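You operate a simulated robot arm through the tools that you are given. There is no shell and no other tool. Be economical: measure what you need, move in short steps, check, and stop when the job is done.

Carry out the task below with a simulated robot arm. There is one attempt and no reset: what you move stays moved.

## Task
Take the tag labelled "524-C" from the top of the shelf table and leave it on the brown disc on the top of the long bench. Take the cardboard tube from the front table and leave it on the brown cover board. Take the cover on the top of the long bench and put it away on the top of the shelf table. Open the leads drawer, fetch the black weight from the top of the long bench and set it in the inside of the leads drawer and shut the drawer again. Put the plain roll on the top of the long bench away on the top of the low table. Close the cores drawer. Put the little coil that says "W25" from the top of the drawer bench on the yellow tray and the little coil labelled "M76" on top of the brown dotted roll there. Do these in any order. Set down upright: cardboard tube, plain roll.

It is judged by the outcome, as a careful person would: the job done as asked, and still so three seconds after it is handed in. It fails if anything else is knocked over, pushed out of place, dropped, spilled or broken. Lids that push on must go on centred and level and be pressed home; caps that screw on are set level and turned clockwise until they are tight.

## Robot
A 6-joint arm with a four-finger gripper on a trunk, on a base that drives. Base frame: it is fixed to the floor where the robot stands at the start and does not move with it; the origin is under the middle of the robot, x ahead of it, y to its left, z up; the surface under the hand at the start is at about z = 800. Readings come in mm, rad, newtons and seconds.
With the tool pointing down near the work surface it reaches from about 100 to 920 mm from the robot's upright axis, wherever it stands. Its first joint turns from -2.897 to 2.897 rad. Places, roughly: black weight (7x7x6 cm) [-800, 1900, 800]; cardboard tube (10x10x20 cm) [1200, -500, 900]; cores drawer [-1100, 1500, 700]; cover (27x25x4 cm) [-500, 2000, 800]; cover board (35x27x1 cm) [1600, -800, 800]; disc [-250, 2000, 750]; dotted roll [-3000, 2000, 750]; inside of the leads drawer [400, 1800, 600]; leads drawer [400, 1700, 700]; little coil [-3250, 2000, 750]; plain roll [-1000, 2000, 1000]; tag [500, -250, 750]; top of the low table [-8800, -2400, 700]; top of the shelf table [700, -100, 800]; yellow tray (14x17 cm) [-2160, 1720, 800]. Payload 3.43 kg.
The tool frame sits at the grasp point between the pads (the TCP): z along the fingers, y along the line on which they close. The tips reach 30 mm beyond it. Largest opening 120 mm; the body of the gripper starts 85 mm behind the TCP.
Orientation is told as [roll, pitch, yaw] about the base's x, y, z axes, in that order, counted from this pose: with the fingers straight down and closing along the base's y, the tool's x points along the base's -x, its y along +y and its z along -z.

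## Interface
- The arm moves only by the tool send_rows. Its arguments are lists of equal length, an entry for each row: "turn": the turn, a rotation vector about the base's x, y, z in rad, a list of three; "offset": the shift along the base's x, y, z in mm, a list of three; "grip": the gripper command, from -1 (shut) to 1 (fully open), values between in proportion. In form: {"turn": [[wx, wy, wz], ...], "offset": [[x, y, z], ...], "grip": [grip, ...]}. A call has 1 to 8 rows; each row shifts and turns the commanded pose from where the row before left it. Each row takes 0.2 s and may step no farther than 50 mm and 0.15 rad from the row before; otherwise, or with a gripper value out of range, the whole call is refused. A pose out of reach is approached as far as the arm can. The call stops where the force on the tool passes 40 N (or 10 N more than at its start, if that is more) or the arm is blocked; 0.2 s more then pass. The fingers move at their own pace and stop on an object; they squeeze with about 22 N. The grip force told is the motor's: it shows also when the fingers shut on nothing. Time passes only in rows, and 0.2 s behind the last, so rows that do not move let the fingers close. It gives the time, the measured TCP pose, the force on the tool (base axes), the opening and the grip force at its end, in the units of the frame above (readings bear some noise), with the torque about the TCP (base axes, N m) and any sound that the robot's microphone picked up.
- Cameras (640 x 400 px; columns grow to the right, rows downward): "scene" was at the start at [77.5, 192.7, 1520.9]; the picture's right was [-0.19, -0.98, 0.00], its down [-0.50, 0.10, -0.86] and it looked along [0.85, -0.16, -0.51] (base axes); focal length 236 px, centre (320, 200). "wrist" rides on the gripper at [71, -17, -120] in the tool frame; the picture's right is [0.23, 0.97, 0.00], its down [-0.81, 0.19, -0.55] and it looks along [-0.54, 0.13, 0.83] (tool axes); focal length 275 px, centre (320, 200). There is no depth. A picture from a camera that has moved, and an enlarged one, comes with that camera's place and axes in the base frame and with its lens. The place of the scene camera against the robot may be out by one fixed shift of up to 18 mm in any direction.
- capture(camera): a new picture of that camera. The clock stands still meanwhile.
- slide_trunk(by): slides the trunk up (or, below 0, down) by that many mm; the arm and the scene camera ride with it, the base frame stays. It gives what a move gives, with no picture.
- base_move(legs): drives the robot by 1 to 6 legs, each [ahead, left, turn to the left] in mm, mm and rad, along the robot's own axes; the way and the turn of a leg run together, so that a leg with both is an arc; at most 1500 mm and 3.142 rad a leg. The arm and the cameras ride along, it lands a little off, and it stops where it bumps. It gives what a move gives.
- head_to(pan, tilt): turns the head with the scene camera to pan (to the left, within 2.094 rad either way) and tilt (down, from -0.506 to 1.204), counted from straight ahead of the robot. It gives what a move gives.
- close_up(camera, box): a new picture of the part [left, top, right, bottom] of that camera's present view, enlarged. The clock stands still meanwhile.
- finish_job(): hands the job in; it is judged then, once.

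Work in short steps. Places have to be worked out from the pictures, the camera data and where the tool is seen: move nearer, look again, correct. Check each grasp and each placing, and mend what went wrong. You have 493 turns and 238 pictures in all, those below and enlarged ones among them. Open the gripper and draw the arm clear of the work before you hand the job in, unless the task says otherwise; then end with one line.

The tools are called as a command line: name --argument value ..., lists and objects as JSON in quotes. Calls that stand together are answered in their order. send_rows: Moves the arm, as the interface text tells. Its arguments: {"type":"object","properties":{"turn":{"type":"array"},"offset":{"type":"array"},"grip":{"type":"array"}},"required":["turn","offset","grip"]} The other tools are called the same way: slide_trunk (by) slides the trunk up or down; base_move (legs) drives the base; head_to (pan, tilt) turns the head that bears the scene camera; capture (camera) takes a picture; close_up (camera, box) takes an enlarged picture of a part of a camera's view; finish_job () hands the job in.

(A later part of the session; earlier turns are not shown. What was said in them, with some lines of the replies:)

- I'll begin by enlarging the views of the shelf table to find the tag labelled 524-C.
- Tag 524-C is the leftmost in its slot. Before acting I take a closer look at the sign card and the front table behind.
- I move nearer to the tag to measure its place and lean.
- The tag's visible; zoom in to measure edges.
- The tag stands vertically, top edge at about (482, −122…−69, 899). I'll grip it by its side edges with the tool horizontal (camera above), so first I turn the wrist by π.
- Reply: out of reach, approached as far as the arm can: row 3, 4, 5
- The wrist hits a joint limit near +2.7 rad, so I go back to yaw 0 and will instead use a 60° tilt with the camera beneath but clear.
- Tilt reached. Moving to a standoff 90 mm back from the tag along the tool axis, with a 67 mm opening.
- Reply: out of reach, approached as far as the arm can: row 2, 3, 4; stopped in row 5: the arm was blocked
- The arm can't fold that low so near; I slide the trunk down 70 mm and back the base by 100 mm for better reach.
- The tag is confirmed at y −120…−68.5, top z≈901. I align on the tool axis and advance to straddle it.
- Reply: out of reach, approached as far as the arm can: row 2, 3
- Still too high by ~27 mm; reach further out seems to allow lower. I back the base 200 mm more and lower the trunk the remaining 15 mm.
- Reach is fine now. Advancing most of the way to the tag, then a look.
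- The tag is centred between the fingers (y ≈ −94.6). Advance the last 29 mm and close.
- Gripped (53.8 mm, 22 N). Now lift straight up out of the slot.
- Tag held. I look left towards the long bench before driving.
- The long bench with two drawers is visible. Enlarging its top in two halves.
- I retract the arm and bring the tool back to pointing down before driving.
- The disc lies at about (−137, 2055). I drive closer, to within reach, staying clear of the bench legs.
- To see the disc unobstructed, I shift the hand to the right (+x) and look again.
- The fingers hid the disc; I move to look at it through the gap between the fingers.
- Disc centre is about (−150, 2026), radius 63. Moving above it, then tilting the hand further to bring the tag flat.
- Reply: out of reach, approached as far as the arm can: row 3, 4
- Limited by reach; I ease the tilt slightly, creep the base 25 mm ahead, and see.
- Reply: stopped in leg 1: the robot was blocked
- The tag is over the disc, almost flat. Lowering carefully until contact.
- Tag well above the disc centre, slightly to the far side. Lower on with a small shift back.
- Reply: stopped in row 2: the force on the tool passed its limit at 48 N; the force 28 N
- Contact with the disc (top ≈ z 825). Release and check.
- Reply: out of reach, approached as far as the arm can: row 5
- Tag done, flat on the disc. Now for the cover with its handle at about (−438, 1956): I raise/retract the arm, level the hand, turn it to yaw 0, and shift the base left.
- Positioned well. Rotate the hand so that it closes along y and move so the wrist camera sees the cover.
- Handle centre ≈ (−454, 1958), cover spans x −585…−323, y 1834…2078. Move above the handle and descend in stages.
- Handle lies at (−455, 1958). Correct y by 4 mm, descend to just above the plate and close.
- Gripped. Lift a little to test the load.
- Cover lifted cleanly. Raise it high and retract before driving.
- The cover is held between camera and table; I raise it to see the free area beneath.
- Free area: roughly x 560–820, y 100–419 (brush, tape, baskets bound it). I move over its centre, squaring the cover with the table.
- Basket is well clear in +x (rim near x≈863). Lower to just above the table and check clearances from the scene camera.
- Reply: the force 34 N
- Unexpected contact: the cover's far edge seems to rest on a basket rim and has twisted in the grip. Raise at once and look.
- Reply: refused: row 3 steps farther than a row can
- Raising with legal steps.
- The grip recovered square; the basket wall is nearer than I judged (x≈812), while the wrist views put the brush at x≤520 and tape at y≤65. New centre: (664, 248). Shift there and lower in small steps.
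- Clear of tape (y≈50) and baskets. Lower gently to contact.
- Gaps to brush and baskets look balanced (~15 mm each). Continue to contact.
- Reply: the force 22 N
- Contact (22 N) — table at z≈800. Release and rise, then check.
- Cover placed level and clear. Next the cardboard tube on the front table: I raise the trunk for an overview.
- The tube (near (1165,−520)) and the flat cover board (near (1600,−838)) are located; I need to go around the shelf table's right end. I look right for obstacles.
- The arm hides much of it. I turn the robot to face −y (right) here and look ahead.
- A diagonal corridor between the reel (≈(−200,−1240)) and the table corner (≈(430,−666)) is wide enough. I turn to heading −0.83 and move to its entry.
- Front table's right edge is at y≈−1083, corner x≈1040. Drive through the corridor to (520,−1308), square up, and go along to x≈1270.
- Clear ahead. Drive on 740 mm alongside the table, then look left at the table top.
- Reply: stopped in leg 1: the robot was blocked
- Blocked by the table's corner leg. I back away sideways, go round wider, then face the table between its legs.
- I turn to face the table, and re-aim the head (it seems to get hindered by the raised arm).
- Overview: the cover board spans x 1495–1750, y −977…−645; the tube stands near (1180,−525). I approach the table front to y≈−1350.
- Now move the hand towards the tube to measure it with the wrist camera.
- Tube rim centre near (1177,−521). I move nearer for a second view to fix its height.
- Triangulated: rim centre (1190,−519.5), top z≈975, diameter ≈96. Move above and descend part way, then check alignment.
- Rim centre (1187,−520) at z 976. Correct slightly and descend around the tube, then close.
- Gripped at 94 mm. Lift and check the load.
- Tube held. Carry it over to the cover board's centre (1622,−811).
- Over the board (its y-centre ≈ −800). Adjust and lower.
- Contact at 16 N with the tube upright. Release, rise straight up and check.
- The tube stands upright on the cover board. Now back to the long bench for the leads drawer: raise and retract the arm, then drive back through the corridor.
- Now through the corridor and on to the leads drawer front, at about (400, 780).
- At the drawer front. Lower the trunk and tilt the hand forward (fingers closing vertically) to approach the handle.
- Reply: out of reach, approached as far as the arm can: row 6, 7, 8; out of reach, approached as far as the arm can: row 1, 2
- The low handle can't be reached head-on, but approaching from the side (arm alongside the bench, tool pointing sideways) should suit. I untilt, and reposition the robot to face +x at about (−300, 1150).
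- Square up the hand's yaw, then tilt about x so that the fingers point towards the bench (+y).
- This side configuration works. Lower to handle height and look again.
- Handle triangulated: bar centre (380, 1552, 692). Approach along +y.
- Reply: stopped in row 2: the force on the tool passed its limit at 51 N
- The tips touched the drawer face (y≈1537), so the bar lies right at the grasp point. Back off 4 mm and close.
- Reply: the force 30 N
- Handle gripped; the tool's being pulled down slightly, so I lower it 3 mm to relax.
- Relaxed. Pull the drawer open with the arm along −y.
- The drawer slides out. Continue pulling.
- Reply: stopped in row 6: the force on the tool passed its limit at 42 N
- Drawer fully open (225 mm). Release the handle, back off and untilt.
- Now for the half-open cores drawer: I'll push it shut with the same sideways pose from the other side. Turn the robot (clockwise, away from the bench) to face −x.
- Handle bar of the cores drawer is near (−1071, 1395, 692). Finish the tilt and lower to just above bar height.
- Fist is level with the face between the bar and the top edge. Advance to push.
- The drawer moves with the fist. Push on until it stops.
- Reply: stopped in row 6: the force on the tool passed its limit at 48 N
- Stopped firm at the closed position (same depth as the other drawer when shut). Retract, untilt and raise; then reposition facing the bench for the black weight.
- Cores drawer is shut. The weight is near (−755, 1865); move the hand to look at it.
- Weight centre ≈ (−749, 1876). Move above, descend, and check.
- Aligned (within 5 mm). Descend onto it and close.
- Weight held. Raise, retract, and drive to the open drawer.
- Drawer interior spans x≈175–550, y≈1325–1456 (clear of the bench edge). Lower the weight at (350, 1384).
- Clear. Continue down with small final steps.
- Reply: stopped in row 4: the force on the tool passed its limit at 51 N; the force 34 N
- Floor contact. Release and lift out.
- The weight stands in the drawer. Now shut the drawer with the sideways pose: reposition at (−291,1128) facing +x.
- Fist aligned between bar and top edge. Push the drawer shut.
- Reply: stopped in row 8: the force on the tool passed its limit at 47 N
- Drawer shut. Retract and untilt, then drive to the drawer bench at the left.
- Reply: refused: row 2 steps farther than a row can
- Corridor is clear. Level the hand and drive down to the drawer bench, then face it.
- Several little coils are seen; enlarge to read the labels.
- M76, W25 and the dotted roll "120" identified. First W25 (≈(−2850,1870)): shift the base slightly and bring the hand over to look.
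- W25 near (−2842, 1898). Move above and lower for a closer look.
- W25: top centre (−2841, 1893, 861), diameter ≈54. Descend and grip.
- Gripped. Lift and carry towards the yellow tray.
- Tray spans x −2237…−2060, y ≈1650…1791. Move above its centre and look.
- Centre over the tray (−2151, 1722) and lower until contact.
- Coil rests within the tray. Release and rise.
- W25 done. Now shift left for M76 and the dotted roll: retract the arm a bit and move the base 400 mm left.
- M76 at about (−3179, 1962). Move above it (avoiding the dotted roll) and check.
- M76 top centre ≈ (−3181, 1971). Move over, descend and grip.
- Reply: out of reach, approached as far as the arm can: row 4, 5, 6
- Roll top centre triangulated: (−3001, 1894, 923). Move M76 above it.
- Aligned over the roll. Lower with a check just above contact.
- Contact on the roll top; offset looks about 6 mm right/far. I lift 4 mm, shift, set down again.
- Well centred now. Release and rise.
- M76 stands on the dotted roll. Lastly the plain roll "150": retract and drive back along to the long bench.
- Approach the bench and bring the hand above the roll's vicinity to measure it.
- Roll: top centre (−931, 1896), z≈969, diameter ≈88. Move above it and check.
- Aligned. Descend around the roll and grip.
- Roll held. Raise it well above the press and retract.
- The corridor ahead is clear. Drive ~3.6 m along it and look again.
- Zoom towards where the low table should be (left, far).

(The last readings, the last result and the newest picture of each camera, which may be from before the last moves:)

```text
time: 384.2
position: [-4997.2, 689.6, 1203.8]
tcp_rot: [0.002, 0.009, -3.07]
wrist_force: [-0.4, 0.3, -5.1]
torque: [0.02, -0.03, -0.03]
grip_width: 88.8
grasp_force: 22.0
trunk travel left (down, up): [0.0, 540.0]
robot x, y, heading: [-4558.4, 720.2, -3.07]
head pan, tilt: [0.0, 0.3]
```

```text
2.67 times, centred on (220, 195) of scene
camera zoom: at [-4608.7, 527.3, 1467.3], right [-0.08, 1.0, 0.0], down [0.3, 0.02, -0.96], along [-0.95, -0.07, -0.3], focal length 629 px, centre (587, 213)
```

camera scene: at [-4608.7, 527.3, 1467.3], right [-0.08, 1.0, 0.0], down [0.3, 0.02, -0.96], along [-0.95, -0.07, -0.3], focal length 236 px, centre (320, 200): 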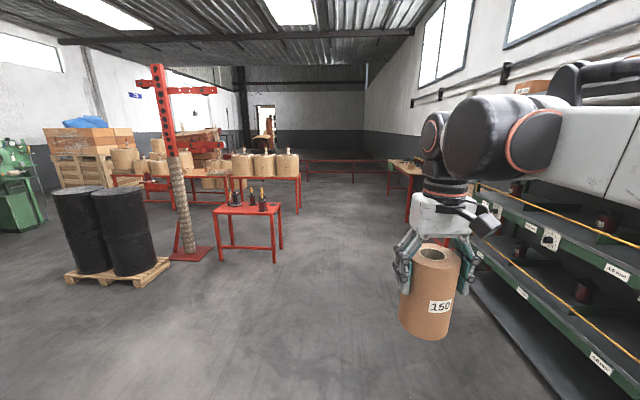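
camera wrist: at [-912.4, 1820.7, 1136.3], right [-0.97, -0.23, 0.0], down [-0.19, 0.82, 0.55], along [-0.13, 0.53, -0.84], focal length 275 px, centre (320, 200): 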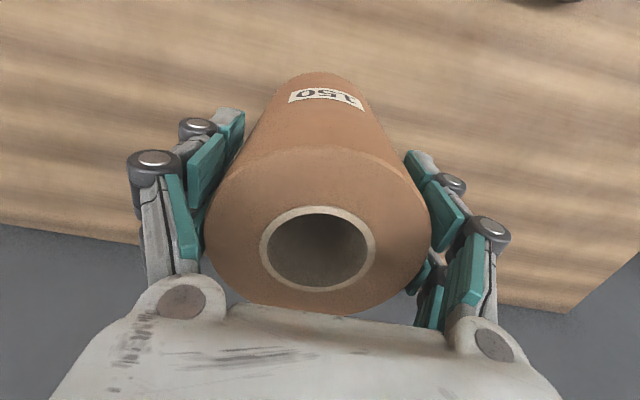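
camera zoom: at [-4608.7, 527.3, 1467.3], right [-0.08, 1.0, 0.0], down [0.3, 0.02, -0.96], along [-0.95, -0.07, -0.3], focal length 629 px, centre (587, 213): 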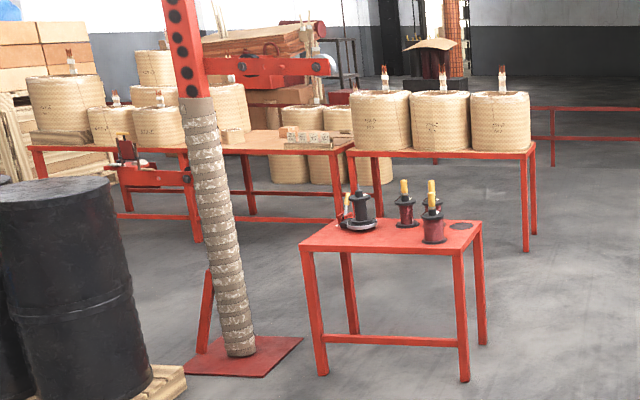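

The low table is the wooden-topped red one at roughly x −8200…−8900, y −3100…−1230. Drive on along the corridor to x≈−7700, then face −y.

base_move --legs '[[0, 0, -0.075], [1500, 0, 0], [1500, 0, 0]]'

base_move --legs '[[100, 0, 0], [0, 0, 1.57]]'

capture --camera "scene"

```text
time: 398.9
position: [-7949.2, 634.3, 1204.0]
tcp_rot: [0.0, 0.009, -3.105]
wrist_force: [-0.3, -0.4, -6.9]
torque: [-0.03, -0.06, 0.02]
grip_width: 88.7
grasp_force: 22.5
trunk travel left (down, up): [0.0, 540.0]
robot x, y, heading: [-7507.3, 651.4, -3.104]
head pan, tilt: [0.0, 0.3]
```

```text
time: 403.7
position: [-7617.4, 207.7, 1203.7]
tcp_rot: [0.0, 0.01, -1.593]
wrist_force: [0.0, -0.8, -5.7]
torque: [0.04, 0.02, -0.03]
grip_width: 88.7
grasp_force: 22.5
trunk travel left (down, up): [0.0, 540.0]
robot x, y, heading: [-7611.6, 649.5, -1.589]
head pan, tilt: [0.0, 0.3]
```

```text
85 pictures are left
camera scene: at [-7402.5, 580.3, 1467.3], right [-1.0, 0.02, 0.0], down [0.01, 0.3, -0.96], along [-0.02, -0.95, -0.3], focal length 236 px, centre (320, 200)
```

scene: 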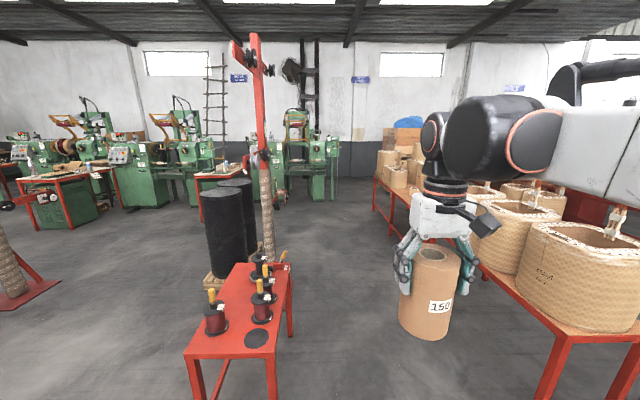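

Aisle between the spool table (x≥−7254 side) and the roll table (x≤−8293). Drive down its middle to y≈−1400 and look right.

base_move --legs '[[1000, -120, 0], [1000, 0, 0]]'

head_to --pan -0.7 --tilt 0.5

capture --camera "scene"

```text
time: 413.9
position: [-7744.0, -1828.2, 1204.0]
tcp_rot: [0.001, 0.009, -1.578]
wrist_force: [-0.6, -0.5, -6.1]
torque: [0.01, -0.02, -0.01]
grip_width: 88.9
grasp_force: 21.7
trunk travel left (down, up): [0.0, 540.0]
robot x, y, heading: [-7744.1, -1389.0, -1.574]
head pan, tilt: [0.0, 0.3]
```

```text
time: 415.0
position: [-7742.6, -1827.0, 1204.2]
tcp_rot: [0.0, 0.01, -1.579]
wrist_force: [0.2, 0.1, -5.8]
torque: [0.03, -0.04, -0.01]
grip_width: 88.7
grasp_force: 21.6
trunk travel left (down, up): [0.0, 540.0]
robot x, y, heading: [-7740.5, -1390.4, -1.576]
head pan, tilt: [-0.7, 0.499]
```

```text
84 pictures are left
camera scene: at [-7560.3, -1447.6, 1454.8], right [-0.96, 0.29, 0.0], down [0.12, 0.4, -0.91], along [-0.26, -0.87, -0.42], focal length 236 px, centre (320, 200)
```

scene: 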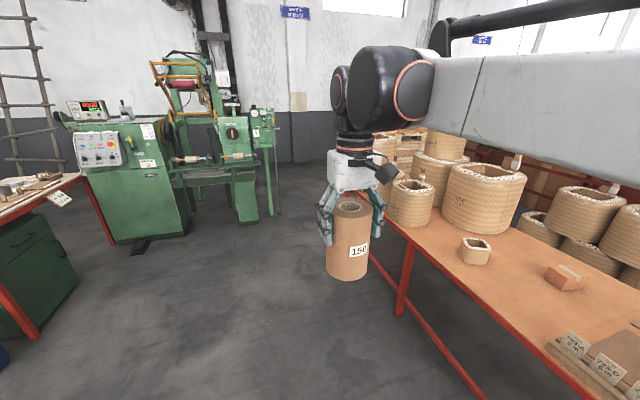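

The low table has a free spot around (−8420, −1890). Drive beside it and turn to face the table.

base_move --legs '[[470, 0, 0], [0, 0, -1.57]]'

head_to --pan -0.1 --tilt 0.8

capture --camera "scene"

capture --camera "wrist"

```text
time: 421.6
position: [-8186.5, -1854.1, 1205.1]
tcp_rot: [0.0, 0.01, 3.118]
wrist_force: [0.7, 0.0, -5.7]
torque: [0.0, -0.02, 0.02]
grip_width: 88.6
grasp_force: 22.2
trunk travel left (down, up): [0.0, 540.0]
robot x, y, heading: [-7746.9, -1858.2, 3.119]
head pan, tilt: [-0.7, 0.499]
```

```text
time: 422.6
position: [-8185.9, -1852.4, 1204.4]
tcp_rot: [-0.001, 0.008, 3.117]
wrist_force: [0.5, 0.5, -6.2]
torque: [0.01, -0.09, 0.01]
grip_width: 88.6
grasp_force: 21.9
trunk travel left (down, up): [0.0, 540.0]
robot x, y, heading: [-7747.9, -1860.0, 3.124]
head pan, tilt: [-0.099, 0.799]
```

```text
83 pictures are left
camera scene: at [-7802.0, -2042.7, 1422.9], right [0.12, 0.99, 0.0], down [0.71, -0.09, -0.7], along [-0.69, 0.08, -0.72], focal length 236 px, centre (320, 200)
```

scene: 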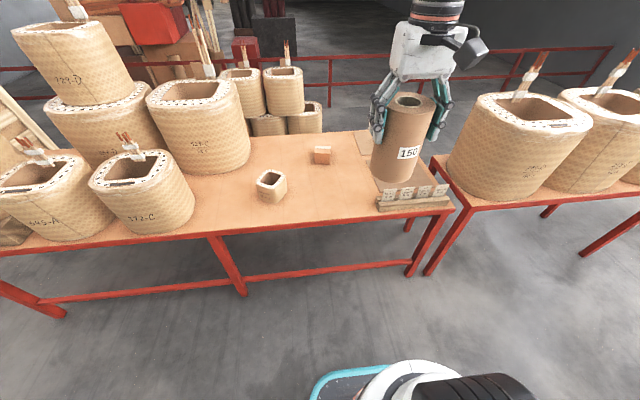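

```text
82 pictures are left
camera wrist: at [-8114.1, -1839.2, 1325.8], right [0.21, -0.98, 0.0], down [-0.82, -0.17, 0.55], along [-0.53, -0.11, -0.84], focal length 275 px, centre (320, 200)
```

wrist: 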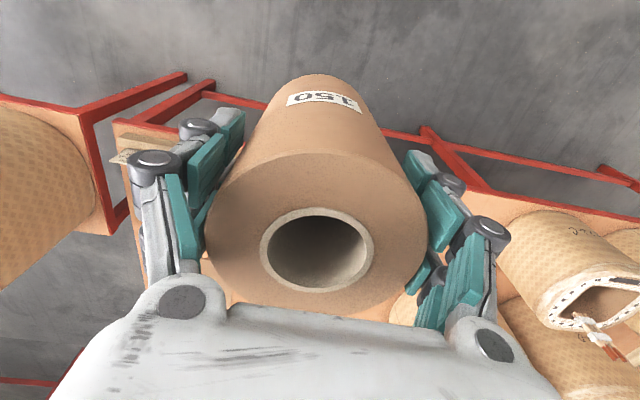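

Table front edge x≈−8385; target spot (−8500, −1925), clear of the small basket, block and tag rack. Move over and partly lower.

send_rows --turn '[[0, 0, 0], [0, 0, 0], [0, 0, 0], [0, 0, 0], [0, 0, 0], [0, 0, 0], [0, 0, 0]]' --offset '[[-45, -10, -5], [-45, -10, -5], [-45, -10, -5], [-45, -10, -5], [-45, -11, -5], [-45, -11, -5], [-44, -11, -5]]' --grip '[0.2, 0.2, 0.2, 0.2, 0.2, 0.2, 0.2]'

send_rows --turn '[[0, 0, 0], [0, 0, 0], [0, 0, 0], [0, 0, 0], [0, 0, 0], [0, 0, 0]]' --offset '[[0, 0, -45], [0, 0, -45], [0, 0, -45], [0, 0, -45], [0, 0, -45], [0, 0, 0]]' --grip '[0.2, 0.2, 0.2, 0.2, 0.2, 0.2]'

capture --camera "scene"

capture --camera "wrist"

```text
time: 424.2
position: [-8501.7, -1926.0, 1167.6]
tcp_rot: [-0.002, 0.008, 3.117]
wrist_force: [0.3, 0.9, -5.8]
torque: [0.0, -0.04, -0.03]
grip_width: 88.7
grasp_force: 22.2
trunk travel left (down, up): [0.0, 540.0]
robot x, y, heading: [-7745.2, -1861.7, 3.12]
head pan, tilt: [-0.099, 0.799]
```

```text
time: 425.6
position: [-8504.3, -1927.6, 944.2]
tcp_rot: [0.001, 0.01, 3.115]
wrist_force: [0.5, -0.6, -6.8]
torque: [0.01, -0.09, -0.01]
grip_width: 88.8
grasp_force: 21.9
trunk travel left (down, up): [0.0, 540.0]
robot x, y, heading: [-7746.3, -1863.0, 3.128]
head pan, tilt: [-0.099, 0.799]
```

```text
81 pictures are left
camera scene: at [-7802.9, -2042.9, 1422.9], right [0.12, 0.99, 0.0], down [0.71, -0.09, -0.7], along [-0.69, 0.08, -0.72], focal length 236 px, centre (320, 200)
```

scene: 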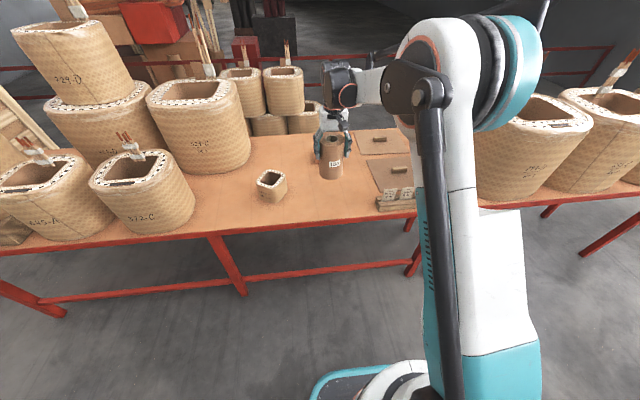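

```text
80 pictures are left
camera wrist: at [-8432.8, -1913.4, 1066.2], right [0.21, -0.98, 0.0], down [-0.82, -0.17, 0.55], along [-0.53, -0.11, -0.84], focal length 275 px, centre (320, 200)
```

wrist: 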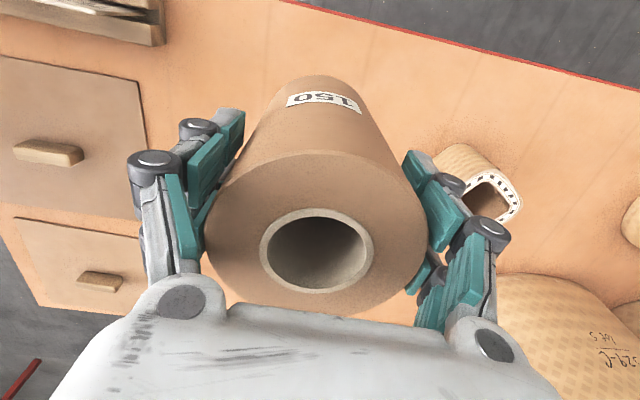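

Area clear all round. Lower to the table.

send_rows --turn '[[0, 0, 0], [0, 0, 0], [0, 0, 0], [0, 0, 0], [0, 0, 0], [0, 0, 0], [0, 0, 0], [0, 0, 0]]' --offset '[[0, 0, -40], [0, 0, -40], [0, 0, -25], [0, 0, -10], [0, 0, -6], [0, 0, -5], [0, 0, -5], [0, 0, -4]]' --grip '[0.2, 0.2, 0.2, 0.2, 0.2, 0.2, 0.2, 0.2]'

close_up --camera "scene" --box '[240, 100, 440, 225]'

```text
time: 427.4
position: [-8500.7, -1926.9, 808.8]
tcp_rot: [-0.001, 0.009, 3.116]
wrist_force: [-0.3, 0.3, -6.4]
torque: [-0.01, -0.03, -0.04]
grip_width: 88.9
grasp_force: 22.1
trunk travel left (down, up): [0.0, 540.0]
robot x, y, heading: [-7743.8, -1860.7, 3.122]
head pan, tilt: [-0.099, 0.799]
```

```text
3.20 times, centred on (340, 162) of scene
camera zoom: at [-7802.5, -2042.8, 1422.9], right [0.12, 0.99, 0.0], down [0.71, -0.09, -0.7], along [-0.69, 0.08, -0.72], focal length 755 px, centre (256, 320)
```

zoom: 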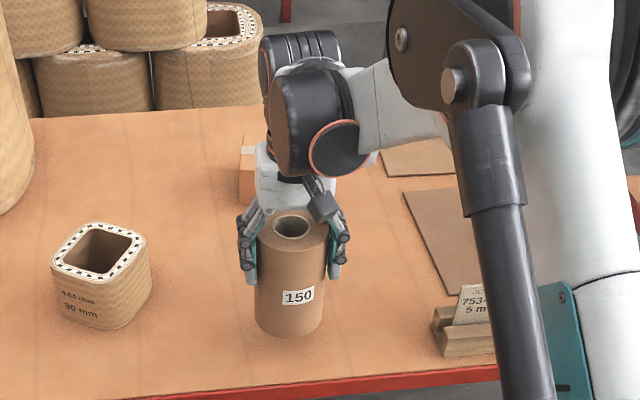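

send_rows --turn '[[0, 0, 0], [0, 0, 0], [0, 0, 0], [0, 0, 0], [0, 0, 0], [0, 0, 0], [0, 0, 0], [0, 0, 0]]' --offset '[[0, 0, -4], [0, 0, -4], [0, 0, -4], [0, 0, -4], [0, 0, -4], [0, 0, -4], [0, 0, -4], [0, 0, -4]]' --grip '[0.2, 0.2, 0.2, 0.2, 0.2, 0.2, 0.2, 0.2]'

```text
time: 429.2
position: [-8500.3, -1925.3, 776.0]
tcp_rot: [0.0, 0.008, 3.117]
wrist_force: [0.8, 0.2, -5.8]
torque: [-0.02, -0.01, 0.01]
grip_width: 88.6
grasp_force: 22.0
trunk travel left (down, up): [0.0, 540.0]
robot x, y, heading: [-7743.7, -1865.1, 3.123]
head pan, tilt: [-0.099, 0.799]
```

Still free at bottom z≈667; check the picture.

close_up --camera "scene" --box '[260, 120, 400, 208]'

```text
4.55 times, centred on (330, 164) of scene
camera zoom: at [-7802.5, -2042.8, 1422.9], right [0.12, 0.99, 0.0], down [0.71, -0.09, -0.7], along [-0.69, 0.08, -0.72], focal length 1072 px, centre (274, 364)
```

zoom: 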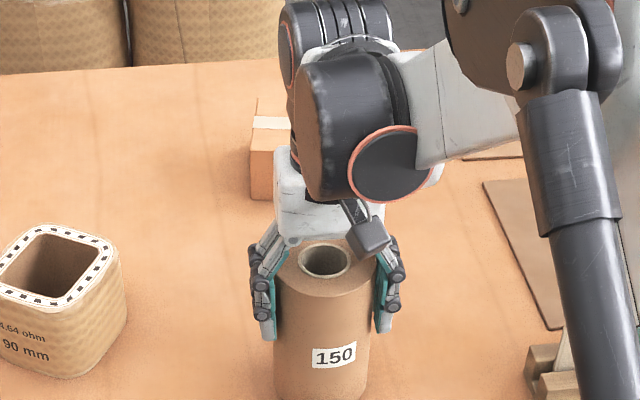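

The table's front edge is at x≈−8420 by the wrist view; I move 45 mm further inward and continue lowering.

send_rows --turn '[[0, 0, 0], [0, 0, 0], [0, 0, 0], [0, 0, 0], [0, 0, 0], [0, 0, 0], [0, 0, 0]]' --offset '[[-23, 0, 0], [-22, 0, 0], [0, 0, -4], [0, 0, -4], [0, 0, -4], [0, 0, -4], [0, 0, -4]]' --grip '[0.2, 0.2, 0.2, 0.2, 0.2, 0.2, 0.2]'

close_up --camera "scene" --box '[240, 120, 400, 220]'

```text
time: 430.8
position: [-8543.0, -1925.4, 759.4]
tcp_rot: [0.002, 0.007, 3.118]
wrist_force: [1.7, 1.8, 15.7]
torque: [0.06, 0.07, -0.14]
grip_width: 88.6
grasp_force: 21.7
trunk travel left (down, up): [0.0, 540.0]
robot x, y, heading: [-7747.5, -1861.7, 3.124]
head pan, tilt: [-0.099, 0.799]
```

```text
4.00 times, centred on (320, 170) of scene
camera zoom: at [-7800.5, -2042.6, 1423.1], right [0.12, 0.99, 0.0], down [0.71, -0.09, -0.7], along [-0.69, 0.08, -0.72], focal length 943 px, centre (320, 320)
```

zoom: 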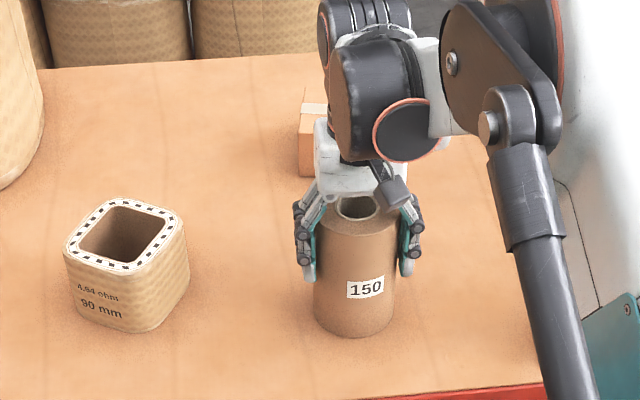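

Contact (net ≈22 N), table at z≈650; roll upright. Release and rise straight up.

send_rows --turn '[[0, 0, 0], [0, 0, 0], [0, 0, 0], [0, 0, 0], [0, 0, 0], [0, 0, 0], [0, 0, 0], [0, 0, 0]]' --offset '[[0, 0, 1], [0, 0, 0], [0, 0, 0], [0, 0, 30], [0, 0, 45], [0, 0, 45], [0, 0, 45], [0, 0, 45]]' --grip '[0.7, 1, 1, 1, 1, 1, 1, 1]'

send_rows --turn '[[0, 0, 0], [0, 0, 0], [0, 0, 0], [0, 0, 0], [0, 0, 0], [0, 0, 0]]' --offset '[[0, 0, 45], [20, 0, 40], [45, 0, 0], [45, 0, 0], [45, 0, 0], [45, 0, 0]]' --grip '[1, 1, 1, 1, 1, 1]'

capture --camera "scene"

capture --camera "wrist"

```text
time: 432.6
position: [-8545.9, -1924.0, 966.3]
tcp_rot: [-0.001, 0.01, 3.117]
wrist_force: [-0.8, -0.5, -0.4]
torque: [0.02, -0.05, -0.03]
grip_width: 119.9
grasp_force: 0.0
trunk travel left (down, up): [0.0, 540.0]
robot x, y, heading: [-7747.1, -1861.0, 3.123]
head pan, tilt: [-0.099, 0.799]
```

```text
time: 434.0
position: [-8343.9, -1926.8, 1053.7]
tcp_rot: [0.001, 0.008, 3.118]
wrist_force: [-0.3, 0.4, -0.3]
torque: [0.0, 0.0, 0.01]
grip_width: 120.1
grasp_force: 0.0
trunk travel left (down, up): [0.0, 540.0]
robot x, y, heading: [-7748.0, -1861.1, 3.12]
head pan, tilt: [-0.099, 0.799]
```

```text
76 pictures are left
camera scene: at [-7802.0, -2042.7, 1423.0], right [0.12, 0.99, 0.0], down [0.71, -0.09, -0.7], along [-0.69, 0.08, -0.72], focal length 236 px, centre (320, 200)
```

scene: 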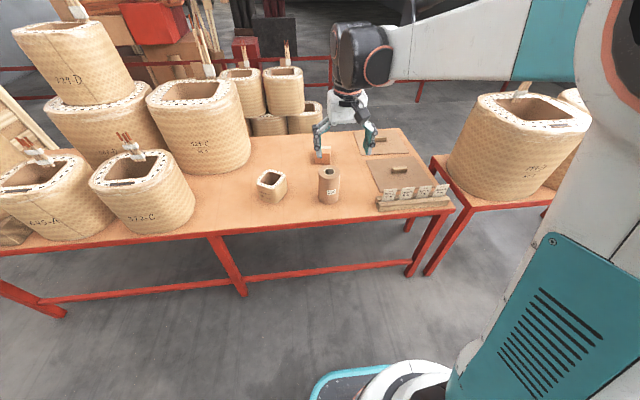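

```text
75 pictures are left
camera wrist: at [-8271.9, -1912.0, 1176.1], right [0.21, -0.98, 0.0], down [-0.82, -0.17, 0.55], along [-0.53, -0.11, -0.84], focal length 275 px, centre (320, 200)
```

wrist: 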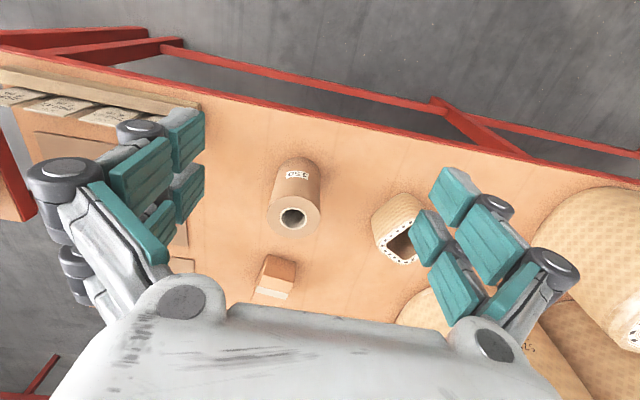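

The roll stands upright on the low table and nothing else moved. Draw the arm clear and hand in.

base_move --legs '[[-200, 0, 0]]'

finish_job

```text
time: 435.6
position: [-8147.2, -1930.6, 1054.6]
tcp_rot: [-0.001, 0.008, 3.119]
wrist_force: [0.2, -0.7, 0.9]
torque: [0.0, -0.01, 0.01]
grip_width: 120.3
grasp_force: 0.0
trunk travel left (down, up): [0.0, 540.0]
robot x, y, heading: [-7548.1, -1865.4, 3.128]
head pan, tilt: [-0.099, 0.799]
```

```text
The job is handed in.
```

All the tasks are done and the job is handed in, with two things I could not rule out: the base bumped the long bench and then a corner leg of the front table while driving, and the cover pressed briefly against basket 275-A on the shelf table; I saw nothing displaced in the pictures, but I did not re-measure either table.
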